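You operate a simulated robot arm through the tools that you are given. There is no shell and no other tool. Be economical: measure what you need, move in short steps, check, and stop when the job is done.

You are at the controls of a simulated robot arm. One attempt, no reset.

Task
Put the shelf riser together: both posts into the base, then the board on top.
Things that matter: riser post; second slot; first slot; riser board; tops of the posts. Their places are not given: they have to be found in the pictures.

It is judged by the outcome, as a careful person would: the job done as asked, and still so three seconds after it is handed in. It fails if anything else is knocked over, pushed out of place, dropped, spilled or broken.

Robot
A 7-joint arm with a two-finger parallel gripper, fixed in place. Base frame: the origin is at the foot of the arm, x ahead of it, y to its left, z up. Units: mm, rad, N and s.
With the tool pointing down near the work surface it reaches from about 340 to 780 mm from the base axis. Its first joint turns from -2.897 to 2.897 rad. Payload 3.91 kg.
Tool frame: the origin (TCP) lies between the finger pads and is the grasp point; the fingertips stand 30 mm ahead of it; z points along the fingers, y is the line along which they close. Largest opening 110 mm; finger width 20, thickness 10; the body of the gripper, 48 by 112 mm, starts 55 mm behind the TCP.
Orientation is that of the tool frame in the base frame, as a unit quaternion [x, y, z, w]. With the fingers straight down and closing along the base's y, the tool's x points along the base's -x, its y along +y and its z along -z.

Tools
- The arm moves only by the tool drive_tool. Its argument "steps" is a list of rows, each a list of 6 numbers: the shift along the tool's x, y, z in mm, then the turn, a rotation vector about the tool's x, y, z in rad. In form: [[dx, dy, dz, ax, ay, az], ...]. A call has 1 to 12 rows; each row shifts and turns the commanded pose from where the row before left it, along the tool's axes as they then stand. "jaw" is the opening, from 0 (shut) to 1 (fully open), set as the call begins (left out, the last holds). A row lasts 0.2 s, in which the tool goes at most 50 mm and 0.15 rad; a call with a longer step from one row to the next is refused whole, and so is a gripper value outside its range. Where a pose cannot be reached the arm comes as near as it can. A force on the tool above 60 N (or 10 N above the force at the start of the call, whichever is more), or a blocked arm, ends the call early, and 0.2 s more pass. Each finger travels about 153 mm/s and halts on what it meets, pressing with about 44 N; the grip force reading is that of the motor and also rises with nothing between the fingers. The clock runs only during rows and for 0.2 s after the last one: add rows that do not move to give the fingers time. It gives the time, the measured TCP pose, the force on the tool (base axes), the opening and the grip force at its end, in the units of the frame above (readings bear some noise).
- Cameras (640 x 400 px; columns grow to the right, rows downward): "scene" is fixed at [50.4, 651.3, 1516.8]; the picture's right is [-0.80, -0.60, 0.00], its down [-0.39, 0.51, -0.77] and it looks along [0.46, -0.61, -0.64] (base axes); focal length 316 px, centre (320, 200). "wrist" rides on the gripper at [-36, 0, -57] in the tool frame; the picture's right is [0.00, -1.00, 0.00], its down [0.97, 0.00, -0.24] and it looks along [0.24, 0.00, 0.97] (tool axes); focal length 218 px, centre (320, 200).
- capture(camera): a new picture of that camera. No time passes.
- lift_body(by): slides the trunk up (or, below 0, down) by that many mm; the arm rides with it, the base frame stays. It gives what a move gives, with no picture.
- locate(camera, pixels): for up to 12 pixels [column, row] of the newest picture of that camera ("zoom" is the newest enlarged one), the place [x, y, z] in the base frame of the surface seen there, good to about 2 mm, but the place of the scene camera against the robot may be out by one fixed shift of up to 18 mm in any direction. No time passes.
- close_up(camera, box): a new picture of the part [left, top, right, bottom] of that camera's present view, enlarged. No time passes.
- close_job(): hands the job in; it is judged then, once.

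Go step by step. Measure first, check grasps and placings, and put right what went wrong. The budget is 80 turns and 46 pictures, counting those below and the enlarged ones. Unless the task says otherwise, let go and move clear before handing in, and close with one line.

The tools are called after ">>>" as name(argument=value, ...) on one line, values as JSON. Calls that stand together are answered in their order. drive_tool: Moves the arm, as the interface text tells. Its arguments: {"type":"object","properties":{"steps":{"type":"array","items":{"type":"array","items":{"type":"number"}}},"jaw":{"type":"number"}},"required":["steps"]} The other tools are called the same way: lift_body (by) slides the trunk up or down; capture (camera) takes a picture; locate (camera, pixels) gives the place of the surface under pixels of a picture; close_up (camera, box) takes an enlarged picture of a part of a camera's view; close_job () hands the job in.

At the start:

```text
clock: 0.0
tcp_pos: [435.9, -91.2, 1014.2]
orientation: [0.0, 1.0, 0.0, 0.0]
contact_force: [-0.8, -0.2, 0.1]
finger_gap: 110.3
finger_force: 0.1
trunk travel left (down, up): [-525.0, 85.0]
```

scene: 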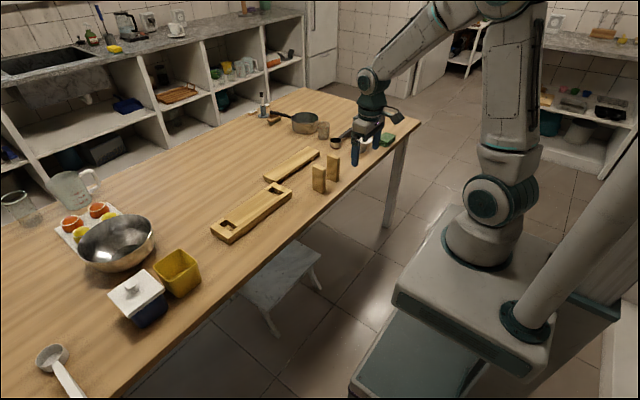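
wrist: 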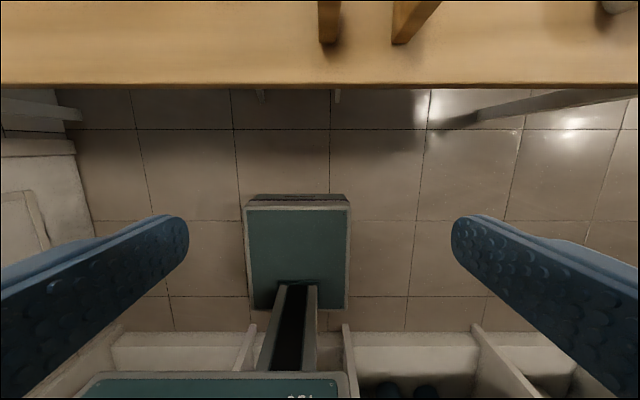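

The scene shows the slotted base near (250,212), the board near (292,165) and two posts near (319,178) and (333,168). I'll enlarge that area to measure it.

>>> close_up(camera="scene", box=[200, 110, 380, 250])

```text
2.86 times, centred on (290, 180) of scene
```

zoom: 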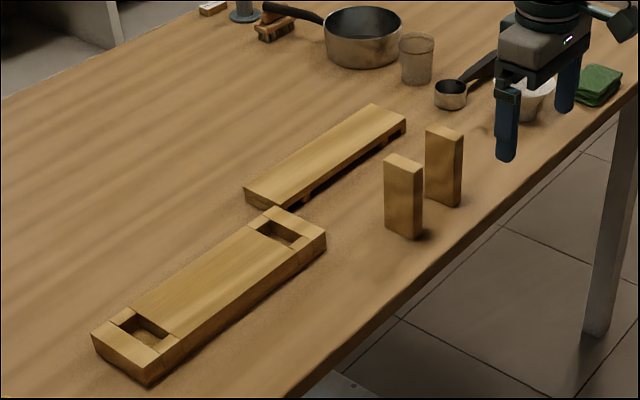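

The close-up shows both posts upright, the base with slots near (142,330) and (280,233), and a board with what look like underside recesses. I'll locate the key corners.

>>> locate(camera="zoom", pixels=[[404, 164], [444, 134], [390, 232], [432, 198], [93, 336], [150, 370], [275, 208], [325, 236], [247, 189], [373, 105], [405, 121], [275, 203]])

>>> locate(camera="zoom", pixels=[[385, 156], [400, 154], [422, 163], [408, 174], [427, 128], [440, 126], [462, 135], [448, 143], [130, 315], [145, 340], [270, 222], [285, 240]])

```text
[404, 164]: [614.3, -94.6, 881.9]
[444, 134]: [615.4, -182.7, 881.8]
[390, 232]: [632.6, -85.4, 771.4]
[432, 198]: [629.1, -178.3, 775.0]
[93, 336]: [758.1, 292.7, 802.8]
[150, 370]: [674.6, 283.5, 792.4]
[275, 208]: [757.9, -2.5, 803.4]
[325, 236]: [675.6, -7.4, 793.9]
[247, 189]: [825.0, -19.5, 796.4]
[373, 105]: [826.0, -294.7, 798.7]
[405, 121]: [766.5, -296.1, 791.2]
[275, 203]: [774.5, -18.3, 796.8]
```

```text
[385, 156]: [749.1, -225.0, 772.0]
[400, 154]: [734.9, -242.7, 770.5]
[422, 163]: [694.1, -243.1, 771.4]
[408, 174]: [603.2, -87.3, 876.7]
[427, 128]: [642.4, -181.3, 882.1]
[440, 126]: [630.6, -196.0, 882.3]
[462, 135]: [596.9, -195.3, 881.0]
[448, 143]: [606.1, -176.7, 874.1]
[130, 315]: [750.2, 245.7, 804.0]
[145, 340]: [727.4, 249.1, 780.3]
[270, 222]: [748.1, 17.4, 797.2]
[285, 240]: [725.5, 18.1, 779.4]
```

Scene heights read about 11 mm high, so the scene camera has a shift. I'll move above the posts for wrist-camera measurements.

>>> drive_tool(steps=[[-40, -10, 0, 0, 0, 0], [-40, -10, 0, 0, 0, 0], [-40, -10, 0, 0, 0, 0], [-40, -10, 0, 0, 0, 0], [0, 0, 0, 0, 0, 0]])

>>> capture(camera="wrist")

```text
clock: 1.2
tcp_pos: [595.1, -130.4, 1014.6]
orientation: [0.0, 1.0, -0.001, 0.0]
contact_force: [-0.3, 0.6, 0.0]
finger_gap: 109.9
finger_force: 0.0
trunk travel left (down, up): [-525.0, 85.0]
```

```text
42 pictures are left
```

wrist: 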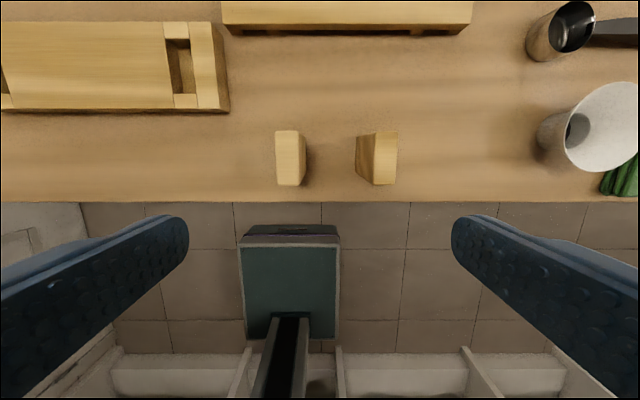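

>>> locate(camera="wrist", pixels=[[278, 133], [298, 133], [302, 182], [280, 184], [377, 134], [396, 134], [395, 182], [374, 182], [330, 165], [425, 175], [290, 158], [386, 158]])

>>> locate(camera="wrist", pixels=[[165, 24], [189, 24], [195, 106], [175, 106], [168, 40], [189, 40], [193, 93], [174, 93], [181, 70], [227, 106], [222, 24], [470, 22]])

```text
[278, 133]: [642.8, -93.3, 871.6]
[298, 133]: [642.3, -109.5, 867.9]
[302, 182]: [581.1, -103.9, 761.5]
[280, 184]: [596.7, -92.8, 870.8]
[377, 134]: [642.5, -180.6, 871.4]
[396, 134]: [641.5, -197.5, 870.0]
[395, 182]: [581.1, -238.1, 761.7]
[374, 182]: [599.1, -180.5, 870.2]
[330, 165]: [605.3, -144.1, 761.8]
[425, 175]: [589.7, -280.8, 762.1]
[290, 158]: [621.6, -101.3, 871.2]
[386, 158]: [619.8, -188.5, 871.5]
```

```text
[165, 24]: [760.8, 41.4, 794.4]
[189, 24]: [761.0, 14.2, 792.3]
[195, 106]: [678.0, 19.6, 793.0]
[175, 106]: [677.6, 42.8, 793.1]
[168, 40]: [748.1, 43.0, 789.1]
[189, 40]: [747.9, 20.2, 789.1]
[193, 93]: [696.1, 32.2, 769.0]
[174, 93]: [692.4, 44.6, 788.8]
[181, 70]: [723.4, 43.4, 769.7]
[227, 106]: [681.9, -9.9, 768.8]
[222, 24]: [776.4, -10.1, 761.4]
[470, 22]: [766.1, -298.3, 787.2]
```

Wrist measurements give posts at about (620,-101) and (620,-189), tops at z 871, and a slot near (720,30). I'll move over the base to measure both slots precisely.

>>> drive_tool(steps=[[-15, 45, 0, 0, 0, 0], [-15, 45, 0, 0, 0, 0], [-15, 45, 0, 0, 0, 0], [-15, 45, 20, 0, 0, 0], [-15, 45, 30, 0, 0, 0], [0, 45, 30, 0, 0, 0], [0, 0, 0, 0, 0, 0]])

>>> capture(camera="wrist")

```text
refused: row 4 steps farther than a row can; nothing moved
```

```text
41 pictures are left
```

wrist: 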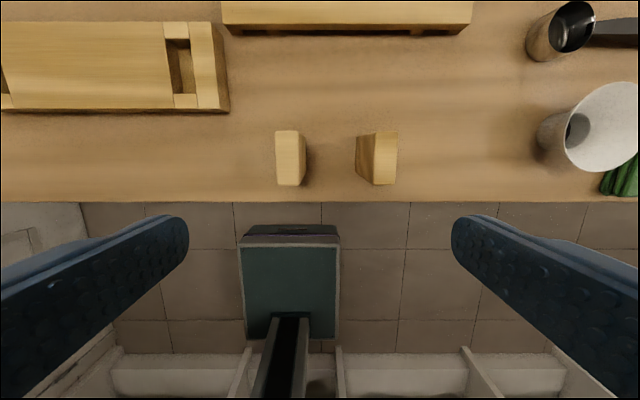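

The step was refused for being too long, so nothing moved. I'll use shorter rows.

>>> drive_tool(steps=[[-15, 45, 0, 0, 0, 0], [-15, 45, 0, 0, 0, 0], [-15, 45, 0, 0, 0, 0], [-15, 45, 0, 0, 0, 0], [-15, 45, 0, 0, 0, 0], [0, 40, 20, 0, 0, 0], [0, 0, 40, 0, 0, 0], [0, 0, 20, 0, 0, 0], [0, 0, 0, 0, 0, 0]])

>>> capture(camera="wrist")

```text
clock: 3.2
tcp_pos: [670.9, 135.1, 933.2]
orientation: [-0.001, 1.0, 0.001, 0.0]
contact_force: [-0.4, 0.5, 0.3]
finger_gap: 110.3
finger_force: 0.2
trunk travel left (down, up): [-525.0, 85.0]
```

```text
40 pictures are left
```

wrist: 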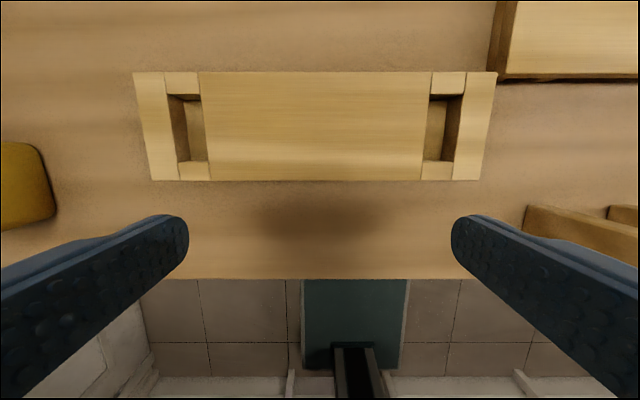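

>>> close_up(camera="wrist", box=[120, 60, 280, 200])

>>> locate(camera="wrist", pixels=[[135, 73], [495, 73], [480, 180], [151, 180], [165, 95], [201, 95], [207, 161], [177, 161], [431, 93], [464, 93], [453, 161], [422, 161]])

```text
2.86 times, centred on (200, 130) of wrist
```

zoom: 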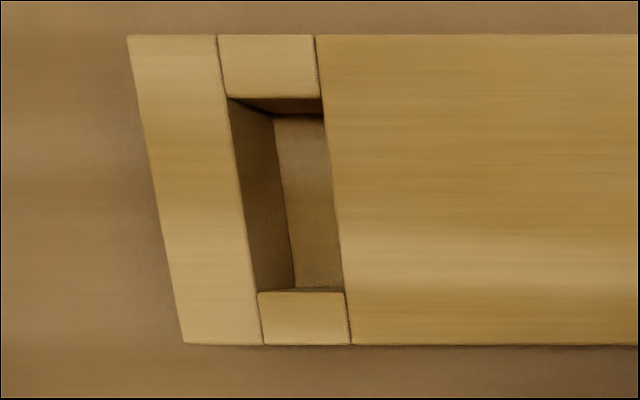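

```text
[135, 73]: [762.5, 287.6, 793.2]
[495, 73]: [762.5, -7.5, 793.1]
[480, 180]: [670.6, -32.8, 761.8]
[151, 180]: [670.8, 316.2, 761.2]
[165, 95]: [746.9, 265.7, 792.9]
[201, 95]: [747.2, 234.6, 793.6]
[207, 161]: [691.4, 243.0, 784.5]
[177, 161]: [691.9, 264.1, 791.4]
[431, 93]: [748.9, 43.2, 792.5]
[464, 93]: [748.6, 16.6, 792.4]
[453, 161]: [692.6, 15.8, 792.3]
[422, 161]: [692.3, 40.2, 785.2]
```

>>> locate(camera="zoom", pixels=[[227, 110], [254, 280], [323, 110], [344, 280], [275, 95], [300, 294], [331, 200], [335, 200], [240, 200], [235, 200], [339, 200], [345, 200]])

>>> close_up(camera="wrist", box=[360, 60, 520, 200])

```text
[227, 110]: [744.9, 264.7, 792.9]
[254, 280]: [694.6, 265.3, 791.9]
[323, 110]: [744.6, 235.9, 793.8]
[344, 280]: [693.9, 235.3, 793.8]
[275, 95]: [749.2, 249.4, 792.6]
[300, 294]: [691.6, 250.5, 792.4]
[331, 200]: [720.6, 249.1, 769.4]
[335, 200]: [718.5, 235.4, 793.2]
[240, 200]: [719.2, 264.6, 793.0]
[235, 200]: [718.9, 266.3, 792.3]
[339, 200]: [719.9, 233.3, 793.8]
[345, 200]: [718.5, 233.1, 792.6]
```

```text
2.86 times, centred on (440, 130) of wrist
```

zoom: 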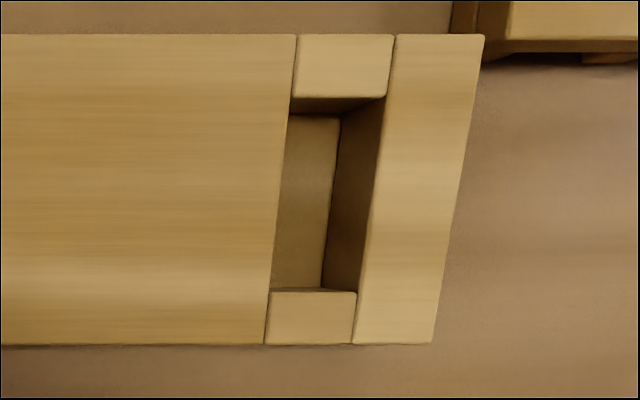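

Slots are centred at about (720,250) and (720,30), roughly 29 × 56 mm, floor at z 769. I'll go to the left post at (620,-101) and lower around it.

>>> drive_tool(steps=[[10, -45, 0, 0, 0, 0], [10, -45, 0, 0, 0, 0], [10, -45, 0, 0, 0, 0], [10, -45, 0, 0, 0, 0], [10.9, -45, 0, 0, 0, 0], [0, -11.1, 0, 0, 0, 0], [0, 0, 0, 0, 0, 0]], jaw=0.6)

>>> capture(camera="wrist")

```text
clock: 4.8
tcp_pos: [619.5, -100.8, 935.9]
orientation: [0.0, 1.0, 0.0, 0.0]
contact_force: [-0.2, -0.9, 0.2]
finger_gap: 65.9
finger_force: 0.0
trunk travel left (down, up): [-525.0, 85.0]
```

```text
37 pictures are left
```

wrist: 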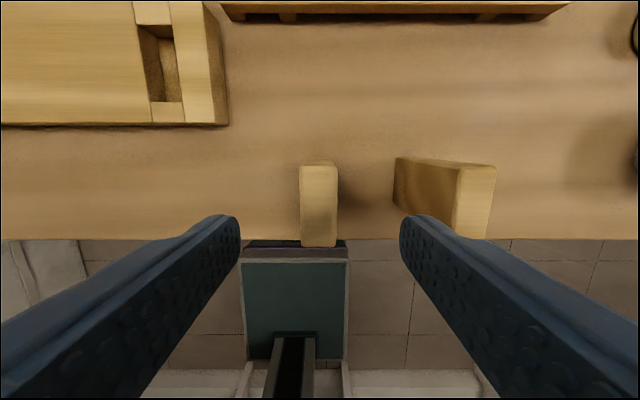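

The left post sits between the fingers, centred at column 318. I'm lowering and then gripping.

>>> drive_tool(steps=[[0, 0, 30, 0, 0, 0], [0, 0, 30, 0, 0, 0], [0, 0, 26, 0, 0, 0], [0, 0, 0, 0, 0, 0]])

>>> drive_tool(steps=[[0, 0, 0, 0, 0, 0], [0, 0, 0, 0, 0, 0], [0, 0, 0, 0, 0, 0]], jaw=0)

```text
clock: 5.8
tcp_pos: [620.8, -103.3, 848.4]
orientation: [0.001, 1.0, 0.0, 0.001]
contact_force: [-0.4, 0.2, 1.2]
finger_gap: 66.1
finger_force: 0.0
trunk travel left (down, up): [-525.0, 85.0]
```

```text
clock: 6.6
tcp_pos: [620.6, -102.0, 848.7]
orientation: [0.0, 1.0, 0.0, 0.0]
contact_force: [-0.4, 0.4, -0.1]
finger_gap: 21.3
finger_force: 44.0
trunk travel left (down, up): [-525.0, 85.0]
```

Post held with a gap of 21.3 mm. I'll lift it and carry it to above the far slot (720,250).

>>> drive_tool(steps=[[0, 0, -35, 0, 0, 0], [0, 0, -35, 0, 0, 0], [-10, 44, 0, 0, 0, 0], [-10, 44, 0, 0, 0, 0], [-10, 44, 0, 0, 0, 0], [-10, 44, 0, 0, 0, 0], [-15, 44, 0, 0, 0, 0], [-15, 44, 0, 0, 0, 0], [-15, 44, 0, 0, 0, 0], [-15, 44, 0, 0, 0, 0], [0, 0, 0, 0, 0, 0], [0, 0, 0, 0, 0, 0]])

>>> capture(camera="wrist")

>>> close_up(camera="scene", box=[180, 130, 320, 250])

```text
clock: 9.2
tcp_pos: [717.2, 250.2, 917.2]
orientation: [-0.001, 1.0, 0.001, 0.0]
contact_force: [0.7, -1.4, 0.2]
finger_gap: 21.3
finger_force: 43.7
trunk travel left (down, up): [-525.0, 85.0]
```

```text
36 pictures are left
```

wrist: 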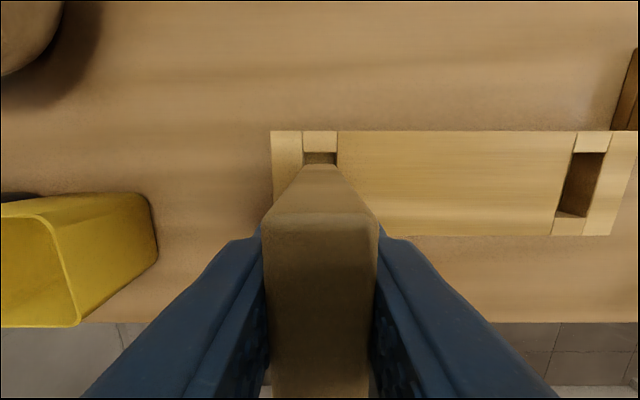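

```text
3.33 times, centred on (250, 190) of scene
```

zoom: 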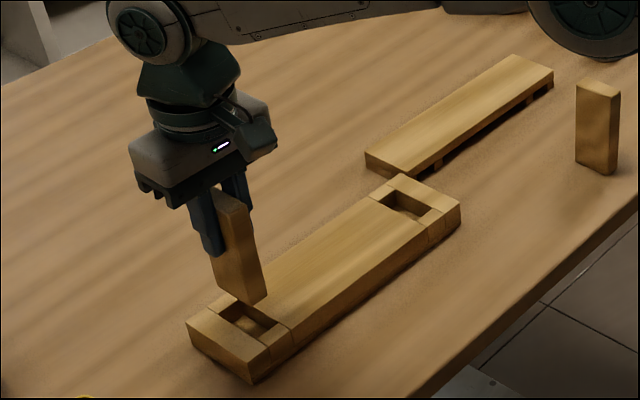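

>>> locate(camera="wrist", pixels=[[302, 166], [320, 166], [338, 166], [320, 150], [304, 155], [336, 155], [575, 153], [608, 153], [320, 158]])

>>> drive_tool(steps=[[0, 0, 0, 0, 0, 0]])

```text
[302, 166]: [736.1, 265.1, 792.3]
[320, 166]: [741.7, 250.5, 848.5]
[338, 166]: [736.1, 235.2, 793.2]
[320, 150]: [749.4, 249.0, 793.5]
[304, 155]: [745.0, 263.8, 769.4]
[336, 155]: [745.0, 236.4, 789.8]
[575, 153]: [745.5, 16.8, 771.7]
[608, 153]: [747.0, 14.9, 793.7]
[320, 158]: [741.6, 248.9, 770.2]
```

```text
clock: 9.6
tcp_pos: [717.3, 251.1, 917.0]
orientation: [0.0, 1.0, 0.0, 0.001]
contact_force: [0.5, -0.5, -0.2]
finger_gap: 21.3
finger_force: 43.7
trunk travel left (down, up): [-525.0, 85.0]
```

The post's front face is about 2 mm short in x, and y is right. I'll shift 2.5 mm forward and lower it into the slot.

>>> drive_tool(steps=[[-2.5, -0.5, 0, 0, 0, 0], [0, 0, 20, 0, 0, 0], [0, 0, 15, 0, 0, 0], [0, 0, 10, 0, 0, 0], [0, 0, 8, 0, 0, 0], [0, 0, 0, 0, 0, 0]])

>>> close_up(camera="scene", box=[180, 130, 320, 250])

```text
clock: 11.0
tcp_pos: [722.0, 249.9, 863.6]
orientation: [0.0, 1.0, 0.001, 0.0]
contact_force: [-0.4, -0.5, -0.6]
finger_gap: 21.3
finger_force: 44.1
trunk travel left (down, up): [-525.0, 85.0]
```

```text
3.33 times, centred on (250, 190) of scene
```

zoom: 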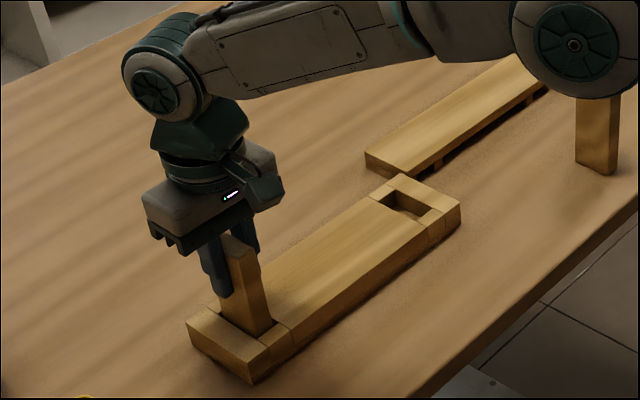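

The post is inside the slot with no contact force. I'll lower gently to the floor.

>>> drive_tool(steps=[[0, 0, 3, 0, 0, 0], [0, 0, 3, 0, 0, 0], [0, 0, 1, 0, 0, 0], [0, 0, 0, 0, 0, 0]])

```text
clock: 12.0
tcp_pos: [723.7, 250.2, 854.6]
orientation: [0.0, 1.0, 0.001, 0.0]
contact_force: [0.3, 0.3, 0.1]
finger_gap: 21.5
finger_force: 44.3
trunk travel left (down, up): [-525.0, 85.0]
```

>>> drive_tool(steps=[[1, 0, 1, 0, 0, 0], [1, 0, 0, 0, 0, 0], [0, 0, 0, 0, 0, 0]])

>>> capture(camera="wrist")

```text
clock: 12.8
tcp_pos: [720.6, 249.6, 856.3]
orientation: [0.0, 1.0, 0.0, 0.0]
contact_force: [0.7, -0.3, 1.9]
finger_gap: 21.5
finger_force: 43.9
trunk travel left (down, up): [-525.0, 85.0]
```

```text
33 pictures are left
```

wrist: 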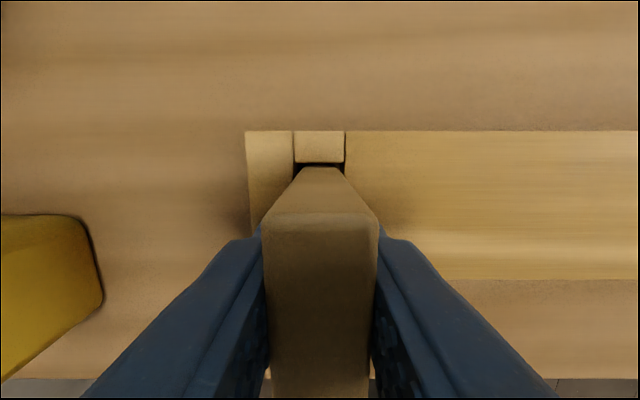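

>>> drive_tool(steps=[[0, 0, 0.7, 0, 0, 0], [0, 0, 0.7, 0, 0, 0], [0, 0, 0, 0, 0, 0]])

```text
clock: 13.6
tcp_pos: [720.5, 248.6, 856.0]
orientation: [0.0, 1.0, 0.0, 0.0]
contact_force: [1.3, 1.5, 5.2]
finger_gap: 21.3
finger_force: 44.4
trunk travel left (down, up): [-525.0, 85.0]
```

Force z has risen to 5 N, so the post is seated. I'll release and rise.

>>> drive_tool(steps=[[0, 0, 0, 0, 0, 0], [0, 0, 0, 0, 0, 0], [0, 0, -30, 0, 0, 0], [0, 0, -30, 0, 0, 0], [0, 0, -20, 0, 0, 0], [0, 0, 0, 0, 0, 0]], jaw=0.6)

>>> capture(camera="wrist")

```text
clock: 15.0
tcp_pos: [717.5, 248.5, 932.3]
orientation: [0.001, 1.0, 0.001, 0.0]
contact_force: [-0.6, -0.8, 0.3]
finger_gap: 66.1
finger_force: 0.0
trunk travel left (down, up): [-525.0, 85.0]
```

```text
32 pictures are left
```

wrist: 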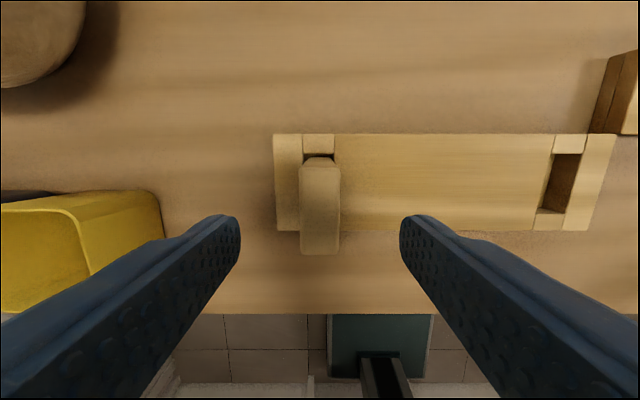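

The first post stands upright in the far slot. Next I'll move over the second post at (620,-189).

>>> drive_tool(steps=[[0, -43.8, -5, 0, 0, 0], [0, -43.8, 0, 0, 0, 0], [12, -43.8, 0, 0, 0, 0], [12, -43.8, 0, 0, 0, 0], [12, -43.8, 0, 0, 0, 0], [12, -43.8, 0, 0, 0, 0], [13, -43.8, 0, 0, 0, 0], [13, -43.8, 0, 0, 0, 0], [13, -43.8, 0, 0, 0, 0], [13, -43.8, 0, 0, 0, 0], [0, 0, 0, 0, 0, 0]])

>>> capture(camera="wrist")

```text
clock: 17.4
tcp_pos: [622.1, -190.1, 935.9]
orientation: [-0.001, 1.0, 0.0, 0.0]
contact_force: [0.1, -0.5, 0.6]
finger_gap: 66.3
finger_force: 0.0
trunk travel left (down, up): [-525.0, 85.0]
```

```text
31 pictures are left
```

wrist: 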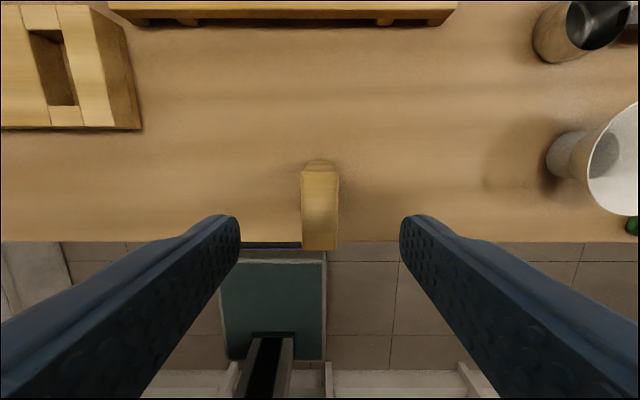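

The second post is centred at column 320, so I'll lower and grip.

>>> drive_tool(steps=[[0.5, 0, 30, 0, 0, 0], [0.5, 0, 30, 0, 0, 0], [0, 0, 26, 0, 0, 0], [0, 0, 0, 0, 0, 0]])

>>> drive_tool(steps=[[0, 0, 0, 0, 0, 0], [0, 0, 0, 0, 0, 0], [0, 0, 0, 0, 0, 0]], jaw=0)

```text
clock: 18.4
tcp_pos: [620.3, -189.1, 850.9]
orientation: [0.0, 1.0, -0.001, 0.0]
contact_force: [-0.3, 0.3, -0.5]
finger_gap: 66.0
finger_force: 0.1
trunk travel left (down, up): [-525.0, 85.0]
```

```text
clock: 19.2
tcp_pos: [620.7, -189.4, 853.4]
orientation: [0.0, 1.0, 0.0, 0.001]
contact_force: [-0.5, 0.0, -0.3]
finger_gap: 20.9
finger_force: 44.2
trunk travel left (down, up): [-525.0, 85.0]
```

>>> drive_tool(steps=[[0, 0, -35, 0, 0, 0], [0, 0, -32, 0, 0, 0], [-16.6, 36.6, 0, 0, 0, 0], [-16.6, 36.6, 0, 0, 0, 0], [-16.6, 36.6, 0, 0, 0, 0], [-16.6, 36.6, 0, 0, 0, 0], [-16.6, 36.6, 0, 0, 0, 0], [-16.6, 36.6, 0, 0, 0, 0], [0, 0, 0, 0, 0, 0], [0, 0, 0, 0, 0, 0]])

>>> capture(camera="wrist")

```text
clock: 21.4
tcp_pos: [716.6, 29.9, 920.3]
orientation: [0.0, 1.0, 0.0, 0.001]
contact_force: [0.2, -0.5, -1.6]
finger_gap: 21.6
finger_force: 44.4
trunk travel left (down, up): [-525.0, 85.0]
```

```text
30 pictures are left
```

wrist: 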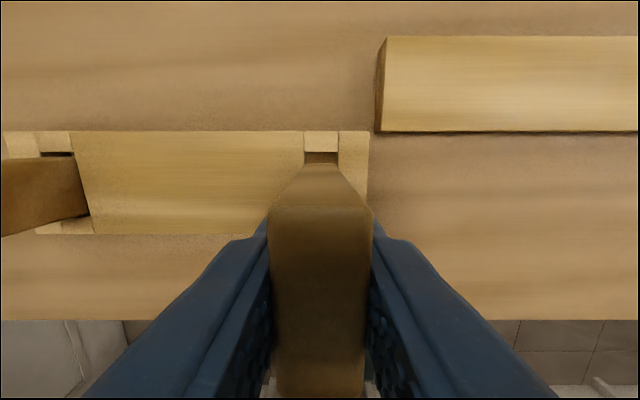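

Aligned in y (slot and post both centred near column 321). I'll shift 3 mm forward and lower.

>>> drive_tool(steps=[[-3, 0, 0, 0, 0, 0], [0, 0, 20, 0, 0, 0], [0, 0, 15, 0, 0, 0], [1, 0, 10, 0, 0, 0], [1, 0, 10, 0, 0, 0], [0, 0, 0, 0, 0, 0]])

>>> close_up(camera="scene", box=[180, 130, 320, 250])

```text
clock: 22.8
tcp_pos: [720.1, 30.8, 865.8]
orientation: [0.0, 1.0, 0.0, 0.0]
contact_force: [-0.2, 0.2, -0.6]
finger_gap: 21.4
finger_force: 44.2
trunk travel left (down, up): [-525.0, 85.0]
```

```text
3.33 times, centred on (250, 190) of scene
```

zoom: 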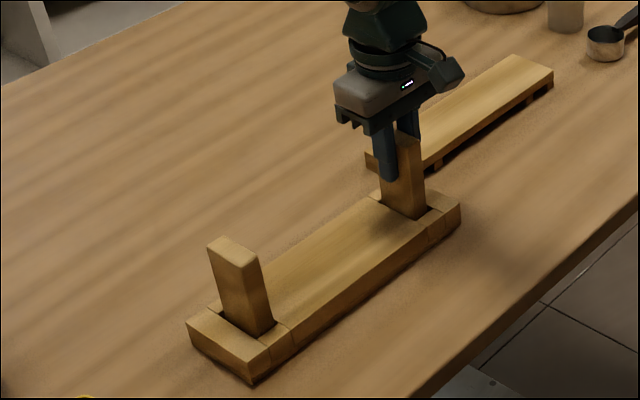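

The second post is in its slot with no load yet. I'll lower the last few millimetres.

>>> drive_tool(steps=[[0, 0, 2, 0, 0, 0], [0, 0, 2, 0, 0, 0], [0, 0, 1, 0, 0, 0], [0, 0, 0, 0, 0, 0]])

```text
clock: 23.8
tcp_pos: [719.3, 31.7, 861.0]
orientation: [0.0, 1.0, 0.0, -0.001]
contact_force: [0.0, -0.4, -1.4]
finger_gap: 20.9
finger_force: 43.9
trunk travel left (down, up): [-525.0, 85.0]
```

>>> drive_tool(steps=[[0, -0.5, 1, 0, 0, 0], [0, 0, 1, 0, 0, 0], [0, 0, 0, 0, 0, 0]])

```text
clock: 24.6
tcp_pos: [719.3, 30.1, 860.5]
orientation: [0.0, 1.0, 0.0, 0.001]
contact_force: [-2.2, 1.4, 6.0]
finger_gap: 21.4
finger_force: 44.0
trunk travel left (down, up): [-525.0, 85.0]
```

Contact is 6 N upward, so the post is seated. I'll release, rise, and go look at the board.

>>> drive_tool(steps=[[0, 0, 0, 0, 0, 0], [0, 0, 0, 0, 0, 0], [0, 0, -30, 0, 0, 0], [0, 0, -40, 0, 0, 0], [0, -40, -10, 0, 0, 0], [0, -45, 0, 0, 0, 0], [0, -45, 0, 0, 0, 0], [0, -45, 0, 0, 0, 0], [0, 0, 0, 0, 0, 0]], jaw=0.6)

>>> capture(camera="wrist")

>>> close_up(camera="scene", box=[200, 110, 360, 240])

```text
clock: 26.6
tcp_pos: [720.9, -147.8, 939.1]
orientation: [-0.001, 1.0, 0.0, -0.001]
contact_force: [0.6, 0.2, -1.2]
finger_gap: 66.0
finger_force: 0.0
trunk travel left (down, up): [-525.0, 85.0]
```

```text
28 pictures are left
```

wrist: 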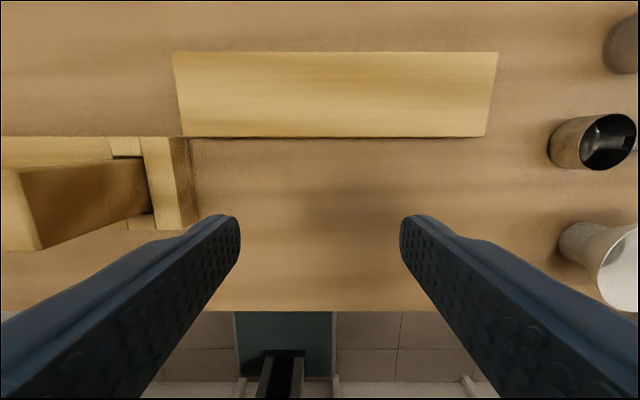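

```text
3.08 times, centred on (280, 175) of scene
```

zoom: 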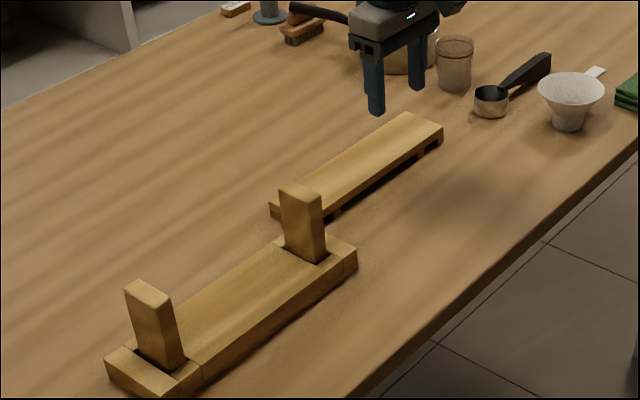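

>>> locate(camera="wrist", pixels=[[176, 55], [495, 55], [484, 134], [184, 134], [330, 55], [330, 133], [330, 95], [4, 170], [42, 246], [30, 200]])

>>> close_up(camera="scene", box=[260, 135, 320, 190])

```text
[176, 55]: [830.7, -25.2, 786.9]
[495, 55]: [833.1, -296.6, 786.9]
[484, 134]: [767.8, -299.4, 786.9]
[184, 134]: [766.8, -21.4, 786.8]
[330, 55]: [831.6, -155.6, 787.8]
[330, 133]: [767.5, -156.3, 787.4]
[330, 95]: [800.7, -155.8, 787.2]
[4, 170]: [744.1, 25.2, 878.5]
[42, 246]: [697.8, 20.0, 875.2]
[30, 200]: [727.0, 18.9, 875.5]
```

```text
7.27 times, centred on (290, 162) of scene
```

zoom: 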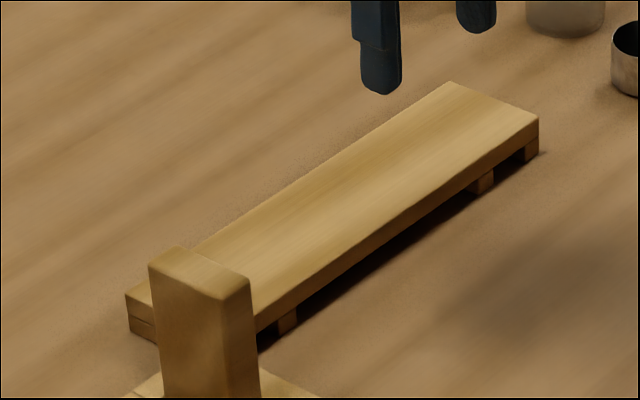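

The board is a plate with cleats beneath, forming channels for the post tops; it is centred near (799.5,-160), top at z 787, 65 mm wide. That is at the reach limit, so I'll turn the tool 90° to close along x and test the reach up high.

>>> drive_tool(steps=[[0, 0, -10, 0, 0, 0.1428], [0, 0, -10, 0, 0, 0.1428], [0, 0, 0, 0, 0, 0.1428], [0, 0, 0, 0, 0, 0.1428], [0, 0, 0, 0, 0, 0.1428], [0, 0, 0, 0, 0, 0.1428], [0, 0, 0, 0, 0, 0.1428], [0, 0, 0, 0, 0, 0.1428], [0, 0, 0, 0, 0, 0.1428], [0, 0, 0, 0, 0, 0.1428], [0, 0, 0, 0, 0, 0.1428], [0, 0, 0, 0, 0, 0]], jaw=1)

```text
clock: 29.2
tcp_pos: [720.5, -145.2, 959.6]
orientation: [0.707, 0.707, 0.0, 0.001]
contact_force: [0.4, 0.1, 0.4]
finger_gap: 110.0
finger_force: 0.1
trunk travel left (down, up): [-525.0, 85.0]
```

>>> drive_tool(steps=[[0, 20, 0, 0, 0, 0], [0, 20, 0, 0, 0, 0], [0, 20, 0, 0, 0, 0], [0, 19.5, 0, 0, 0, 0], [0, 0, 0, 0, 0, 0]])

>>> capture(camera="wrist")

```text
clock: 30.4
tcp_pos: [773.5, -143.7, 957.6]
orientation: [0.708, 0.707, 0.001, 0.0]
contact_force: [0.0, 0.0, 0.8]
finger_gap: 110.1
finger_force: 0.0
out of reach, approached as far as the arm can: row 3, 4
trunk travel left (down, up): [-525.0, 85.0]
```

```text
25 pictures are left
```

wrist: 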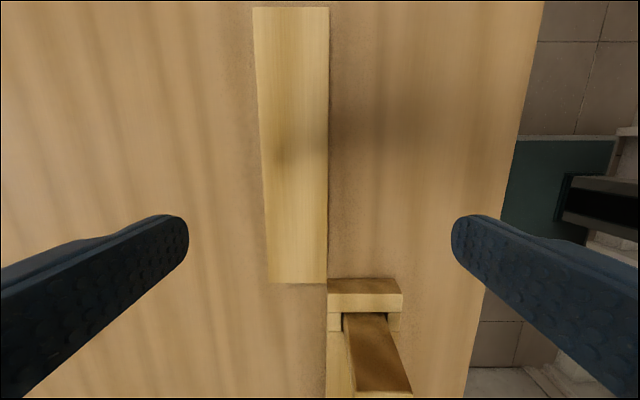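

Out of reach at x 773 here. I'll check the shoulder's height in the scene picture to see which trunk shift extends the reach.

>>> capture(camera="scene")

>>> locate(camera="scene", pixels=[[493, 200], [510, 155], [515, 60], [480, 240], [525, 310], [372, 95], [440, 320]])

```text
24 pictures are left
```

scene: 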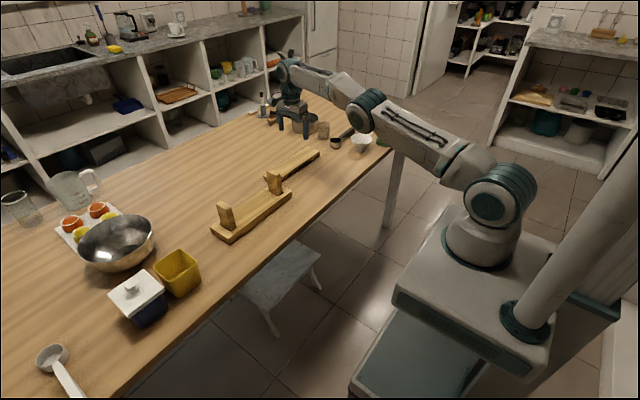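

```text
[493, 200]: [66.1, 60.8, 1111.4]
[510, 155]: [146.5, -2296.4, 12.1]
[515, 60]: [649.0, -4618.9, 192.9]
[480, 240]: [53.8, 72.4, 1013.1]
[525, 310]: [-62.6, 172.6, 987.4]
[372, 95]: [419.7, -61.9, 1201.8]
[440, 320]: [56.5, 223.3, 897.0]
```

>>> locate(camera="scene", pixels=[[283, 70], [290, 85], [291, 102], [498, 203], [368, 112], [282, 125]])

```text
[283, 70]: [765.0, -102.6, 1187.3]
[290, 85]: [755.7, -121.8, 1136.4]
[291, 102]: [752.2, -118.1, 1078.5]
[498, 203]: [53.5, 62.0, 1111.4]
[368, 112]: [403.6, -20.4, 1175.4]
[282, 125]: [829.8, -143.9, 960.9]
```

Shoulder is at about z 1100 and the wrist sits about 215 above the TCP, so lowering the trunk 90 mm and tilting the tool slightly outward should reach the board. First I'll back off, then lower the trunk.

>>> drive_tool(steps=[[0, -30, 0, 0, 0, 0], [0, -20, 0, 0, 0, 0], [0, 0, 0, 0, 0, 0]])

>>> lift_body(by=-90)

```text
clock: 31.2
tcp_pos: [726.1, -145.5, 958.1]
orientation: [0.707, 0.707, 0.0, -0.001]
contact_force: [-0.1, 0.7, -0.4]
finger_gap: 109.7
finger_force: 0.0
trunk travel left (down, up): [-525.0, 85.0]
```

```text
clock: 32.5
tcp_pos: [725.9, -144.6, 869.4]
orientation: [0.707, 0.707, 0.0, 0.0]
contact_force: [-0.4, -0.6, -0.2]
finger_gap: 110.3
finger_force: 0.1
trunk travel left (down, up): [-435.0, 175.0]
```

>>> drive_tool(steps=[[0, 25, 0, 0, 0, 0], [0, 20, 10, 0, 0, 0], [0, 10, 15, 0, 0, 0], [0, 10, 0, 0, 0, 0], [0, 8, 0, 0, 0, 0], [0, 0, 0, 0, 0, 0]], jaw=0.85)

```text
clock: 33.9
tcp_pos: [779.1, -142.7, 841.4]
orientation: [0.707, 0.707, 0.0, 0.0]
contact_force: [-0.1, 0.3, -1.2]
finger_gap: 93.3
finger_force: 0.1
out of reach, approached as far as the arm can: row 3, 4, 5
trunk travel left (down, up): [-435.0, 175.0]
```

Upright limit is x 779, 20 mm short. I'll tilt the tool 0.11 rad outward and advance.

>>> drive_tool(steps=[[0, -5, 0, -0.06, 0, 0], [0, 0, 0, -0.05, 0, 0], [0, 12, 1, 0, 0, 0], [0, 13, 2, 0, 0, 0], [0, 0, 0, 0, 0, 0]])

>>> capture(camera="wrist")

```text
clock: 35.0
tcp_pos: [798.5, -141.2, 840.7]
orientation: [0.706, 0.706, 0.038, 0.039]
contact_force: [-0.4, 0.0, -0.5]
finger_gap: 93.6
finger_force: 0.1
trunk travel left (down, up): [-435.0, 175.0]
```

```text
23 pictures are left
```

wrist: 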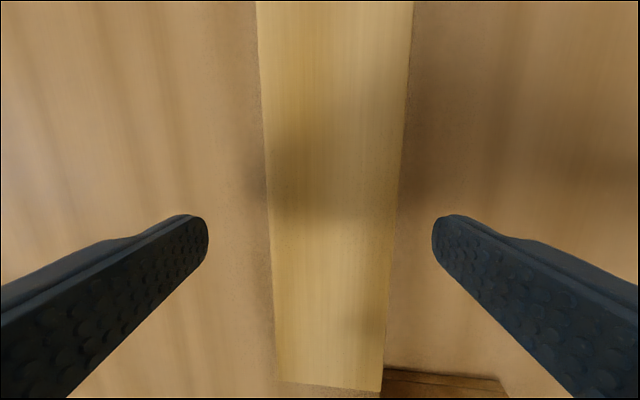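

No reach complaint now: TCP is at x 798.5 with 0.11 rad tilt, straddling the board. I'll lower to z≈802 with the tips just above the table.

>>> drive_tool(steps=[[-6, -3, 14, 0, 0, 0], [-4, -2, 14, 0, 0, 0], [0, -1, 6, 0, 0, 0], [0, 0, 0, 0, 0, 0]], jaw=0.8)

>>> capture(camera="wrist")

>>> close_up(camera="scene", box=[240, 90, 360, 200])

```text
clock: 36.0
tcp_pos: [796.7, -152.5, 806.9]
orientation: [0.706, 0.706, 0.039, 0.039]
contact_force: [-0.6, 0.8, 0.3]
finger_gap: 88.1
finger_force: 0.0
trunk travel left (down, up): [-435.0, 175.0]
```

```text
22 pictures are left
```

wrist: 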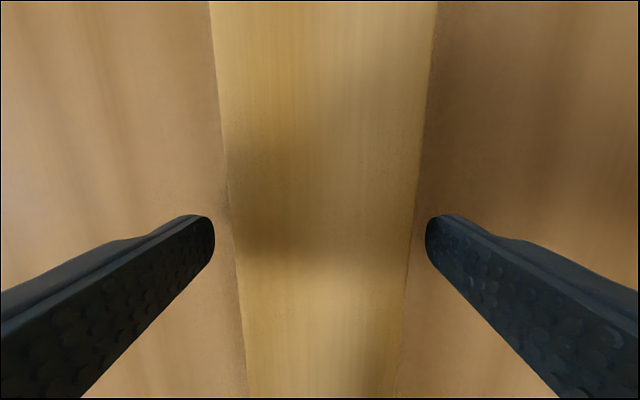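

```text
3.64 times, centred on (300, 145) of scene
```

zoom: 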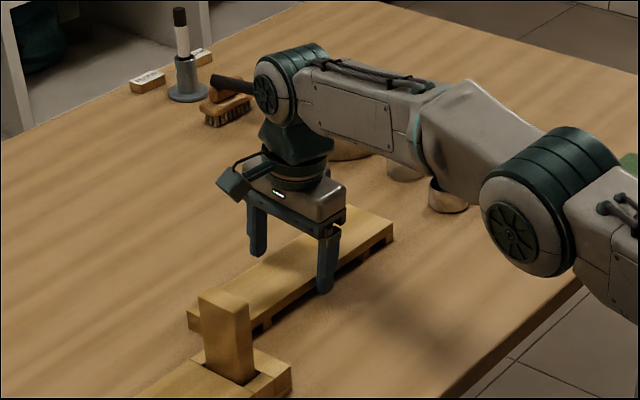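

Fingers straddle the board well. I'll go 5 mm lower and close.

>>> drive_tool(steps=[[0, -0.5, 5, 0, 0, 0], [0, 0, 0, 0, 0, 0]])

>>> drive_tool(steps=[[0, 0, 0, 0, 0, 0], [0, 0, 0, 0, 0, 0], [0, 0, 0, 0, 0, 0]], jaw=0)

>>> close_up(camera="scene", box=[240, 90, 360, 200])

```text
clock: 36.6
tcp_pos: [797.8, -151.3, 802.6]
orientation: [0.706, 0.706, 0.039, 0.04]
contact_force: [0.1, 0.7, 0.0]
finger_gap: 87.9
finger_force: 0.0
trunk travel left (down, up): [-435.0, 175.0]
```

```text
clock: 37.5
tcp_pos: [797.5, -152.1, 802.1]
orientation: [0.706, 0.706, 0.039, 0.039]
contact_force: [0.9, -0.3, 0.8]
finger_gap: 69.8
finger_force: 44.0
trunk travel left (down, up): [-435.0, 175.0]
```

```text
3.64 times, centred on (300, 145) of scene
```

zoom: 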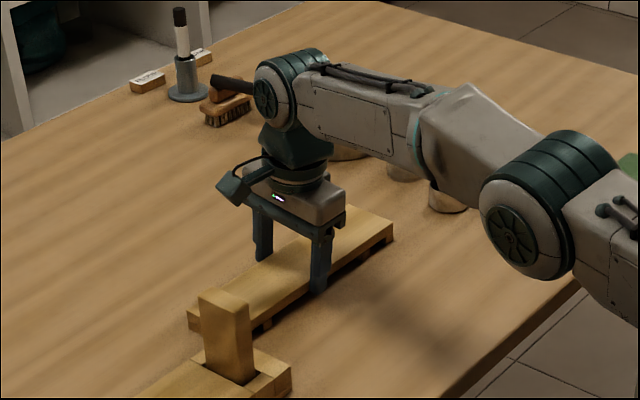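

Gripped at 69.8 mm with 44 N. I'll lift 25 mm and inspect.

>>> drive_tool(steps=[[0, 0, -10, 0, 0, 0], [0, 0, -15, 0, 0, 0], [0, 0, 0, 0, 0, 0]])

>>> capture(camera="wrist")

>>> close_up(camera="scene", box=[240, 90, 360, 200])

```text
clock: 38.2
tcp_pos: [794.9, -150.4, 825.7]
orientation: [0.706, 0.706, 0.039, 0.039]
contact_force: [0.4, -0.4, 0.2]
finger_gap: 0.0
finger_force: 37.5
trunk travel left (down, up): [-435.0, 175.0]
```

```text
19 pictures are left
```

wrist: 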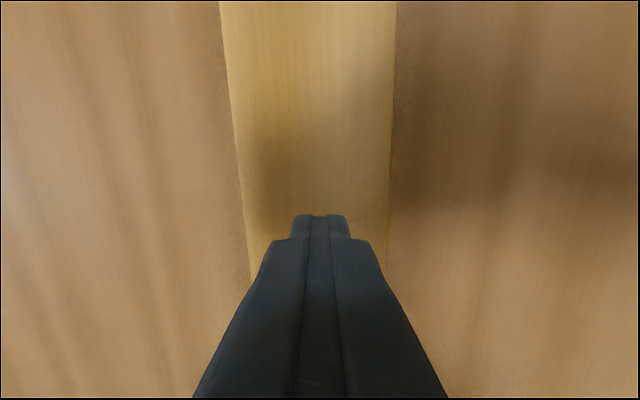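

```text
3.64 times, centred on (300, 145) of scene
```

zoom: 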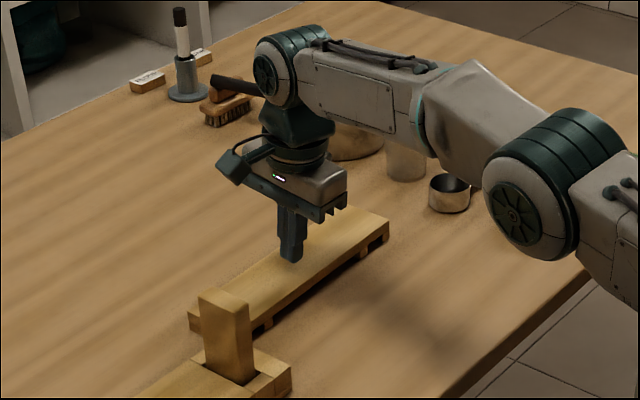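

The board slipped out of the tilted grip and is still on the table. I'll reopen above it and measure, then draw it nearer so that it can be gripped upright.

>>> drive_tool(steps=[[0, 0, -15, 0, 0, 0], [0, 0, 0, 0, 0, 0], [0, 0, 0, 0, 0, 0]], jaw=0.8)

>>> capture(camera="wrist")

>>> locate(camera="wrist", pixels=[[240, 20], [245, 100], [255, 190], [275, 340], [300, 150], [425, 20], [415, 100], [410, 190], [385, 340], [400, 100], [385, 20], [370, 340]])

```text
clock: 39.0
tcp_pos: [793.2, -152.8, 841.2]
orientation: [0.706, 0.706, 0.039, 0.039]
contact_force: [0.0, 0.6, -0.4]
finger_gap: 88.1
finger_force: 0.0
trunk travel left (down, up): [-435.0, 175.0]
```

```text
17 pictures are left
```

wrist: 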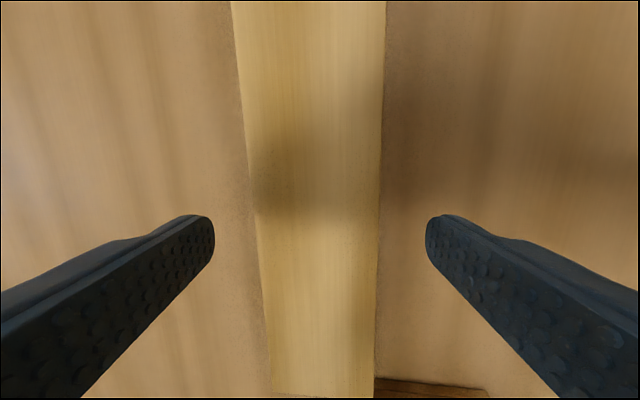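

```text
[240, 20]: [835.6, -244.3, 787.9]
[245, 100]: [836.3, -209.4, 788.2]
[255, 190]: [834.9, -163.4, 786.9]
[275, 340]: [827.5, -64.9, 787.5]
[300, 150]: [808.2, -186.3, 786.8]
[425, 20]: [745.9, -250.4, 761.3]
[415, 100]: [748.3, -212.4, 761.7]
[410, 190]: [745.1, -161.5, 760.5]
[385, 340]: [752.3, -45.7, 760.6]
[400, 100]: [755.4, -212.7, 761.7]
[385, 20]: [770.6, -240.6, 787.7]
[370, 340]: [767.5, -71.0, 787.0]
```

Board now spans x 769–836, level. I'll lower again, close loosely, and draw it about 40 mm nearer along the table.

>>> drive_tool(steps=[[0, -0.5, 14, 0, 0, 0], [0, -0.5, 14, 0, 0, 0], [0, -0.3, 9, 0, 0, 0], [0, 0, 0, 0, 0, 0]])

>>> drive_tool(steps=[[0, 0, 0, 0, 0, 0], [0, 0, 0, 0, 0, 0]], jaw=0.64)

```text
clock: 40.0
tcp_pos: [794.9, -153.1, 803.7]
orientation: [0.706, 0.706, 0.038, 0.039]
contact_force: [-0.1, 0.3, 0.1]
finger_gap: 87.8
finger_force: 0.1
trunk travel left (down, up): [-435.0, 175.0]
```

```text
clock: 40.6
tcp_pos: [794.5, -153.7, 803.7]
orientation: [0.705, 0.707, 0.039, 0.039]
contact_force: [0.9, 0.3, 1.1]
finger_gap: 71.1
finger_force: 1.1
trunk travel left (down, up): [-435.0, 175.0]
```

>>> drive_tool(steps=[[0, -5, -0.5, 0, 0, 0], [0, -6, -0.7, 0, 0, 0], [0, -6, -0.7, 0, 0, 0], [0, -6, -0.7, 0, 0, 0], [0, -6, -0.6, 0, 0, 0], [0, -6, -0.6, 0, 0, 0], [0, 0, 0, 0, 0, 0]])

>>> drive_tool(steps=[[0, 0, 0, 0, 0, 0], [0, 1, -20, 0, 0, 0], [0, 3, -25, 0, 0, 0], [0, 0, -10, 0.06, 0, 0], [0, 0, 0, 0.05, 0, 0], [0, 0, 0, 0, 0, 0]], jaw=0.8)

>>> capture(camera="wrist")

```text
clock: 42.2
tcp_pos: [759.1, -151.2, 804.7]
orientation: [0.706, 0.706, 0.038, 0.038]
contact_force: [-1.2, 0.3, -0.4]
finger_gap: 71.0
finger_force: 0.4
trunk travel left (down, up): [-435.0, 175.0]
```

```text
clock: 43.6
tcp_pos: [756.6, -152.2, 859.6]
orientation: [0.708, 0.707, 0.001, -0.001]
contact_force: [0.3, 0.1, 0.0]
finger_gap: 88.2
finger_force: 0.0
trunk travel left (down, up): [-435.0, 175.0]
```

```text
16 pictures are left
```

wrist: 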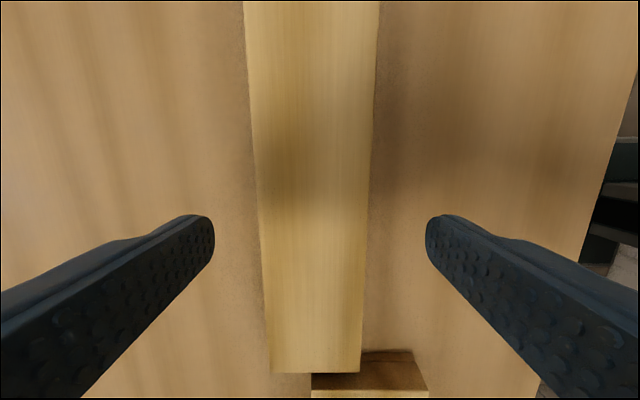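

>>> locate(camera="wrist", pixels=[[251, 30], [374, 30], [264, 250], [364, 250], [274, 369], [355, 369], [260, 150], [366, 150], [420, 385], [320, 389], [365, 357]])

```text
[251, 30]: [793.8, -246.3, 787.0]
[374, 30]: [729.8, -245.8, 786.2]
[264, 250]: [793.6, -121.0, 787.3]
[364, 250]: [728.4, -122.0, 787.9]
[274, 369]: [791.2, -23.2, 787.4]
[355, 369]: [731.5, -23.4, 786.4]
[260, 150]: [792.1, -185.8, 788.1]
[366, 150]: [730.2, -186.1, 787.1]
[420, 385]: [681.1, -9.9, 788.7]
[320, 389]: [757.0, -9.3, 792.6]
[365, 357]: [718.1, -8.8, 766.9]
```

The board is now at x 729–793 (centre 761, -160). I'll lower upright around its middle and grip firmly.

>>> drive_tool(steps=[[-6, 4.6, 20, 0, 0, 0], [0, 0, 25, 0, 0, 0], [0, 0, 12, 0, 0, 0], [0, 0, 7, 0, 0, 0], [0, 0, 0, 0, 0, 0]])

>>> drive_tool(steps=[[0, 0, 0, 0, 0, 0], [0, 0, 0, 0, 0, 0], [0, 0, 0, 0, 0, 0]], jaw=0)

```text
clock: 44.9
tcp_pos: [762.3, -159.8, 796.0]
orientation: [0.707, 0.707, 0.0, 0.0]
contact_force: [-0.3, -1.1, 0.0]
finger_gap: 87.7
finger_force: 0.0
trunk travel left (down, up): [-435.0, 175.0]
```

```text
clock: 45.6
tcp_pos: [761.6, -158.6, 796.8]
orientation: [0.707, 0.707, -0.001, 0.0]
contact_force: [0.2, 0.1, 0.6]
finger_gap: 69.5
finger_force: 43.9
trunk travel left (down, up): [-435.0, 175.0]
```

>>> drive_tool(steps=[[0, 0, -8, 0, 0, 0], [0, 0, -12, 0, 0, 0], [0, 0, -20, 0, 0, 0], [0, 0, 0, 0, 0, 0]])

>>> close_up(camera="scene", box=[220, 90, 360, 210])

```text
clock: 46.6
tcp_pos: [760.9, -159.1, 836.4]
orientation: [0.707, 0.707, 0.0, -0.001]
contact_force: [-0.3, 0.0, -1.9]
finger_gap: 69.3
finger_force: 43.8
trunk travel left (down, up): [-435.0, 175.0]
```

```text
3.33 times, centred on (290, 150) of scene
```

zoom: 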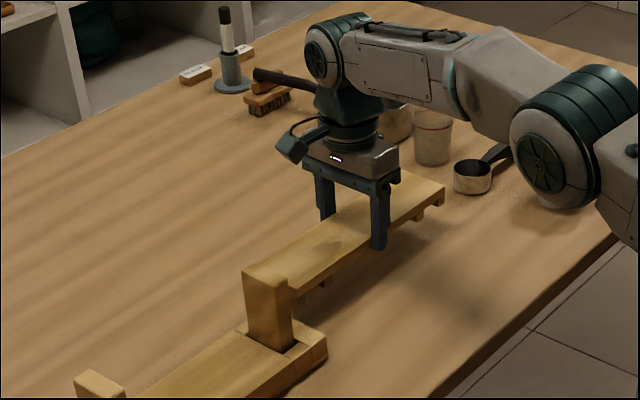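

The board is held level. I'll raise the trunk 100 mm to lift it above the posts.

>>> lift_body(by=100)

>>> drive_tool(steps=[[0, -14, -15, 0, 0, 0], [0, -14, 0, 0, 0, 0], [0, -13, 0, 0, 0, 0], [0, 0, 0, 0, 0, 0]])

```text
clock: 48.0
tcp_pos: [759.9, -160.3, 935.5]
orientation: [0.707, 0.707, 0.0, 0.0]
contact_force: [-0.1, -0.8, -2.1]
finger_gap: 69.5
finger_force: 44.1
trunk travel left (down, up): [-535.0, 75.0]
```

```text
clock: 49.0
tcp_pos: [721.7, -159.1, 952.7]
orientation: [0.706, 0.708, -0.001, 0.001]
contact_force: [0.4, -0.1, -0.5]
finger_gap: 69.3
finger_force: 44.0
trunk travel left (down, up): [-535.0, 75.0]
```

>>> drive_tool(steps=[[37.4, 0, 0, 0, 0, 0], [37.4, 0, 0, 0, 0, 0], [37.4, 0, 0, 0, 0, 0], [37.4, 0, 0, 0, 0, 0], [37.4, 0, 0, 0, 0, 0], [37.4, 0, 0, 0, 0, 0], [37.4, 0, 0, 0, 0, 0], [37.4, 0, 0, 0, 0, 0], [0, 0, 0, 0, 0, 0]])

>>> close_up(camera="scene", box=[180, 110, 330, 250])

>>> capture(camera="wrist")

```text
clock: 51.0
tcp_pos: [720.7, 138.8, 947.1]
orientation: [0.707, 0.707, 0.0, 0.0]
contact_force: [-0.1, 0.8, -1.7]
finger_gap: 69.4
finger_force: 44.5
trunk travel left (down, up): [-535.0, 75.0]
```

```text
2.86 times, centred on (255, 180) of scene
```

zoom: 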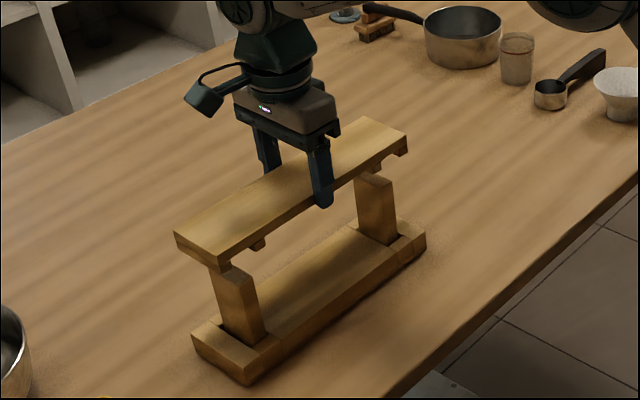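

```text
13 pictures are left
```

wrist: 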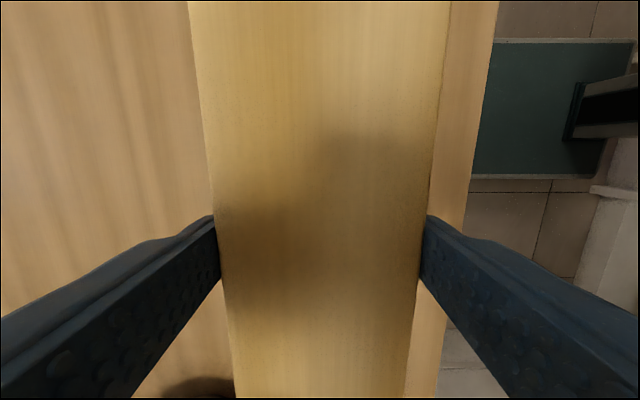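

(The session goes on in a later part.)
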